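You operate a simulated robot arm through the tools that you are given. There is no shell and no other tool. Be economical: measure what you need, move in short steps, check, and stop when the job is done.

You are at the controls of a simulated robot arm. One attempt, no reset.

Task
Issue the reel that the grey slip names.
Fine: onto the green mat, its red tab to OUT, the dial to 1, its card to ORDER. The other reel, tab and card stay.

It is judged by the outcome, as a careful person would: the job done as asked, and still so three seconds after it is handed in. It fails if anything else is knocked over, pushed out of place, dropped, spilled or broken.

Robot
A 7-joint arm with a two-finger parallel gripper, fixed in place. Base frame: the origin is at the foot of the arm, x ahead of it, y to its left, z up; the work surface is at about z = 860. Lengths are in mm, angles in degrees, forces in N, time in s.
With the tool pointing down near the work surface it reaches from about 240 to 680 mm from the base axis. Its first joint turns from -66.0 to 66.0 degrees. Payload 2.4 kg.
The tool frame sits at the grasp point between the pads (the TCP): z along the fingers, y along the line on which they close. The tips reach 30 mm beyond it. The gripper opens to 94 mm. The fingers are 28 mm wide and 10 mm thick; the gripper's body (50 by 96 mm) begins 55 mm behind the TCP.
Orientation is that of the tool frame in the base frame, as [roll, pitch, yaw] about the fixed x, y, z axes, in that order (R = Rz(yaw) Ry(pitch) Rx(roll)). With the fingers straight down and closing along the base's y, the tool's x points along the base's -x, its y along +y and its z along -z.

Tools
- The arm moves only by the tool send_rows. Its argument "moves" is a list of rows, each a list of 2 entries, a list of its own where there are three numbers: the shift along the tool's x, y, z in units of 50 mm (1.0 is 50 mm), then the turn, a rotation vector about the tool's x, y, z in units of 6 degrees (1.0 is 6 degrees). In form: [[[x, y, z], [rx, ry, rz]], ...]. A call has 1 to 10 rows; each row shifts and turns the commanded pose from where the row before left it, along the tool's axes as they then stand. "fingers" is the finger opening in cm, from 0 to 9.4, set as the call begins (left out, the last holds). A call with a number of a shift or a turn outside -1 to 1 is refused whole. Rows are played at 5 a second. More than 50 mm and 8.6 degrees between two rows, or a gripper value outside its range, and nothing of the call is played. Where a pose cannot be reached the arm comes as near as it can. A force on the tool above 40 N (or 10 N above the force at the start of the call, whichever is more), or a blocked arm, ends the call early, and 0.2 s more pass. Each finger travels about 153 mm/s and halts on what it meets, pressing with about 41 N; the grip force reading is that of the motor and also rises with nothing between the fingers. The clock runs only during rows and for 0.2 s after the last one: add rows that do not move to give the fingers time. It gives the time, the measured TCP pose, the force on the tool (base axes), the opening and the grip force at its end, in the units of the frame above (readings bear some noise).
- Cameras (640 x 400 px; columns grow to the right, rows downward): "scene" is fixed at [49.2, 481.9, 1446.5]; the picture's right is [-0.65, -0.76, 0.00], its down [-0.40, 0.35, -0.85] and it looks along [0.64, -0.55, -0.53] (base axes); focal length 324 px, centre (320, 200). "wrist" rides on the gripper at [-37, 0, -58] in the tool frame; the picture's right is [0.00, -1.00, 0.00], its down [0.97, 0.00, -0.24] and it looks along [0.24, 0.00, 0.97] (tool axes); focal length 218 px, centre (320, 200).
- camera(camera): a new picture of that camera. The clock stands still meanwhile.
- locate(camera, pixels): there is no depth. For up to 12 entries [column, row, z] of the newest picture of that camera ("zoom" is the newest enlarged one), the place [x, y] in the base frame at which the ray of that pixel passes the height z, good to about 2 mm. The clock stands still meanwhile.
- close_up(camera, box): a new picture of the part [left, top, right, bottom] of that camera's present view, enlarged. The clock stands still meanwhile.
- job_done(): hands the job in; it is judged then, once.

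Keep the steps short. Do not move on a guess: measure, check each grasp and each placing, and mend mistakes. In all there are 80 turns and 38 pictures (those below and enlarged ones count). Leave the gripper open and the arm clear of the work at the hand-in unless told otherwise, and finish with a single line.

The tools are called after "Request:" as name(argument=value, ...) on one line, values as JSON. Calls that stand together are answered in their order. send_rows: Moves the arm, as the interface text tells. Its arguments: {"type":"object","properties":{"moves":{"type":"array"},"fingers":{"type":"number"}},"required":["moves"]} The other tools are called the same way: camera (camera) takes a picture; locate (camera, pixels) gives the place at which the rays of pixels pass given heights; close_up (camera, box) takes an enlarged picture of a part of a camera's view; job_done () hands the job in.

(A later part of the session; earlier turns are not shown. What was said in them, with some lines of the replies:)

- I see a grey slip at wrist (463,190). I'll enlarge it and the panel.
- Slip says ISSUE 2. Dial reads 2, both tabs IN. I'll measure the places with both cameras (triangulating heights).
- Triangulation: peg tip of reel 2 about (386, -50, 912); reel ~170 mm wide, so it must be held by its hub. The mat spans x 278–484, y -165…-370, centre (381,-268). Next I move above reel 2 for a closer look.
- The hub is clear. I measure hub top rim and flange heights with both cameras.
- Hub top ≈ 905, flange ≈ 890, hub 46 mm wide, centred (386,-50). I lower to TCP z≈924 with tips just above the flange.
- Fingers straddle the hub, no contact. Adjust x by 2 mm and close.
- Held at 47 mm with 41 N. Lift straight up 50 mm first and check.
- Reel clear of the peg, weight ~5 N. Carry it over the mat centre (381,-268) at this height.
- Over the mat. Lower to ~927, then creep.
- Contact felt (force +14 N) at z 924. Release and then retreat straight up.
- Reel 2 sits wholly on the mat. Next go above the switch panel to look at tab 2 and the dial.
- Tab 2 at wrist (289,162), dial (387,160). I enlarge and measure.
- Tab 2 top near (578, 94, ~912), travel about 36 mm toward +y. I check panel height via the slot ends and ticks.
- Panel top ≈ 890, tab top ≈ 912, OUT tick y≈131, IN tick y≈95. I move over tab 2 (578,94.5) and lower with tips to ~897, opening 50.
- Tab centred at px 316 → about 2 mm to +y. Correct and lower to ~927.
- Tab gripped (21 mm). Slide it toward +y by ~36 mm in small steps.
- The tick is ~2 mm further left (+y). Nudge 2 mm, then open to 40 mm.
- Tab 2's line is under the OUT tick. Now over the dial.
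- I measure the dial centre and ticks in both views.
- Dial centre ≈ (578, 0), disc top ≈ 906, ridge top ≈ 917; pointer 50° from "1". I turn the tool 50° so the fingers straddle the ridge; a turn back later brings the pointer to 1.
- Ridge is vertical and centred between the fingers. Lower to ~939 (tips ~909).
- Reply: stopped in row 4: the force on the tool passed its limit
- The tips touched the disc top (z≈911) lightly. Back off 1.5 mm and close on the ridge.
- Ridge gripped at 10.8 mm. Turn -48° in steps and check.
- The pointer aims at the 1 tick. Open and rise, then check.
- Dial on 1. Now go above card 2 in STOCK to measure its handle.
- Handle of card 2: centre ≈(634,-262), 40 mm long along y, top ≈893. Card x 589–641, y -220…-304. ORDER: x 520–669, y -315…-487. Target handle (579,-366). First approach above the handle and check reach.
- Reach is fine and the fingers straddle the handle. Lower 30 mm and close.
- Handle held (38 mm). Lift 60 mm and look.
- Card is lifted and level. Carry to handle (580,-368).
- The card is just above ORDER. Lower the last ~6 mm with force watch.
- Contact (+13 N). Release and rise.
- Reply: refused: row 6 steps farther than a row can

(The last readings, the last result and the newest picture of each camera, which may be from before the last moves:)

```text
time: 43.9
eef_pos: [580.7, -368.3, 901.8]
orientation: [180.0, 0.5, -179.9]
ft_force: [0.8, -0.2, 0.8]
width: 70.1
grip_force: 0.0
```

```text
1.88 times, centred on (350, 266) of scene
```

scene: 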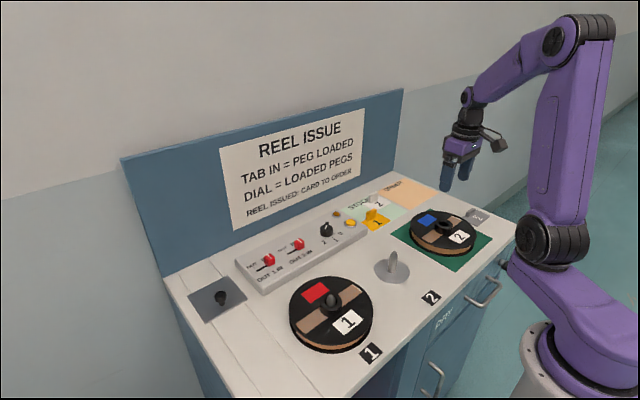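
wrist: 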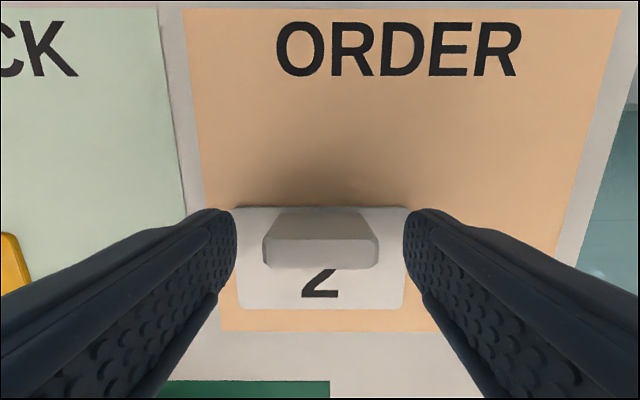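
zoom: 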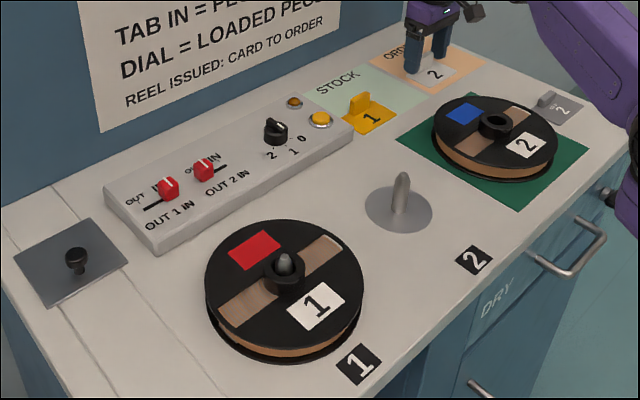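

The card lies wholly in ORDER and the fingers are open; the retreat was refused for a long row. Retreat with shorter rows.

Request:
send_rows(moves=[[[0, 0, -0.3], [0, 0, 0]], [[0, 0, -0.6], [0, 0, 0]], [[0, 0, -0.9], [0, 0, 0]], [[0.3, 0, -0.9], [0, 0, 0]], [[0.5, 0, -0.8], [0, 0, 0]], [[0.6, 0.2, -0.7], [0, 0, 0]], [[0.8, 0.3, 0], [0, 0, 0]], [[0.8, 0.3, 0], [0, 0, 0]], [[0, 0, 0], [0, 0, 0]]], fingers=9.4)

Request:
camera(camera="wrist")

Request:
camera(camera="scene")

```text
time: 45.9
eef_pos: [427.9, -328.2, 1109.8]
orientation: [-180.0, 0.4, -179.9]
ft_force: [0.2, 0.0, 0.0]
width: 94.1
grip_force: 0.1
```

```text
2 pictures are left
```

wrist: 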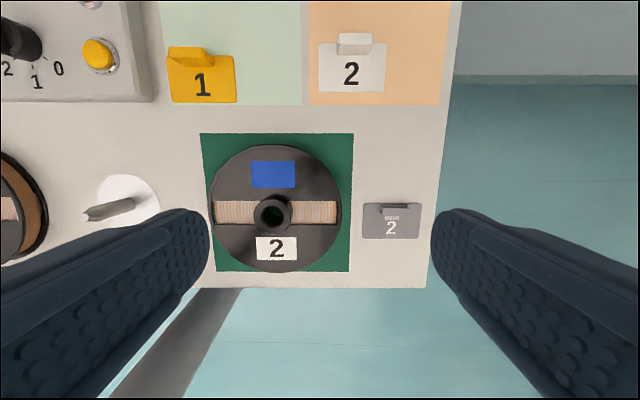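

```text
1 pictures are left
```

scene: 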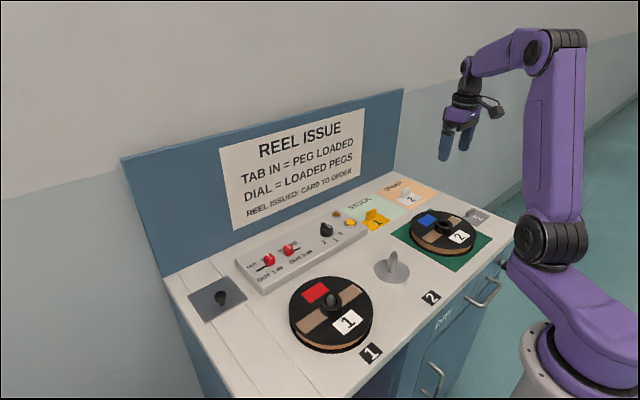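

Reel 2 is on the mat, tab 2 OUT, the dial on 1 and card 2 in ORDER. Everything else is untouched and the arm is clear with the gripper open, so I hand it in.

Request:
job_done()

```text
The job is handed in.
```

Reel 2 is issued: it is on the green mat, its tab is at OUT, the dial is at 1, its card is in ORDER, and reel 1, its tab and its card were left in place.
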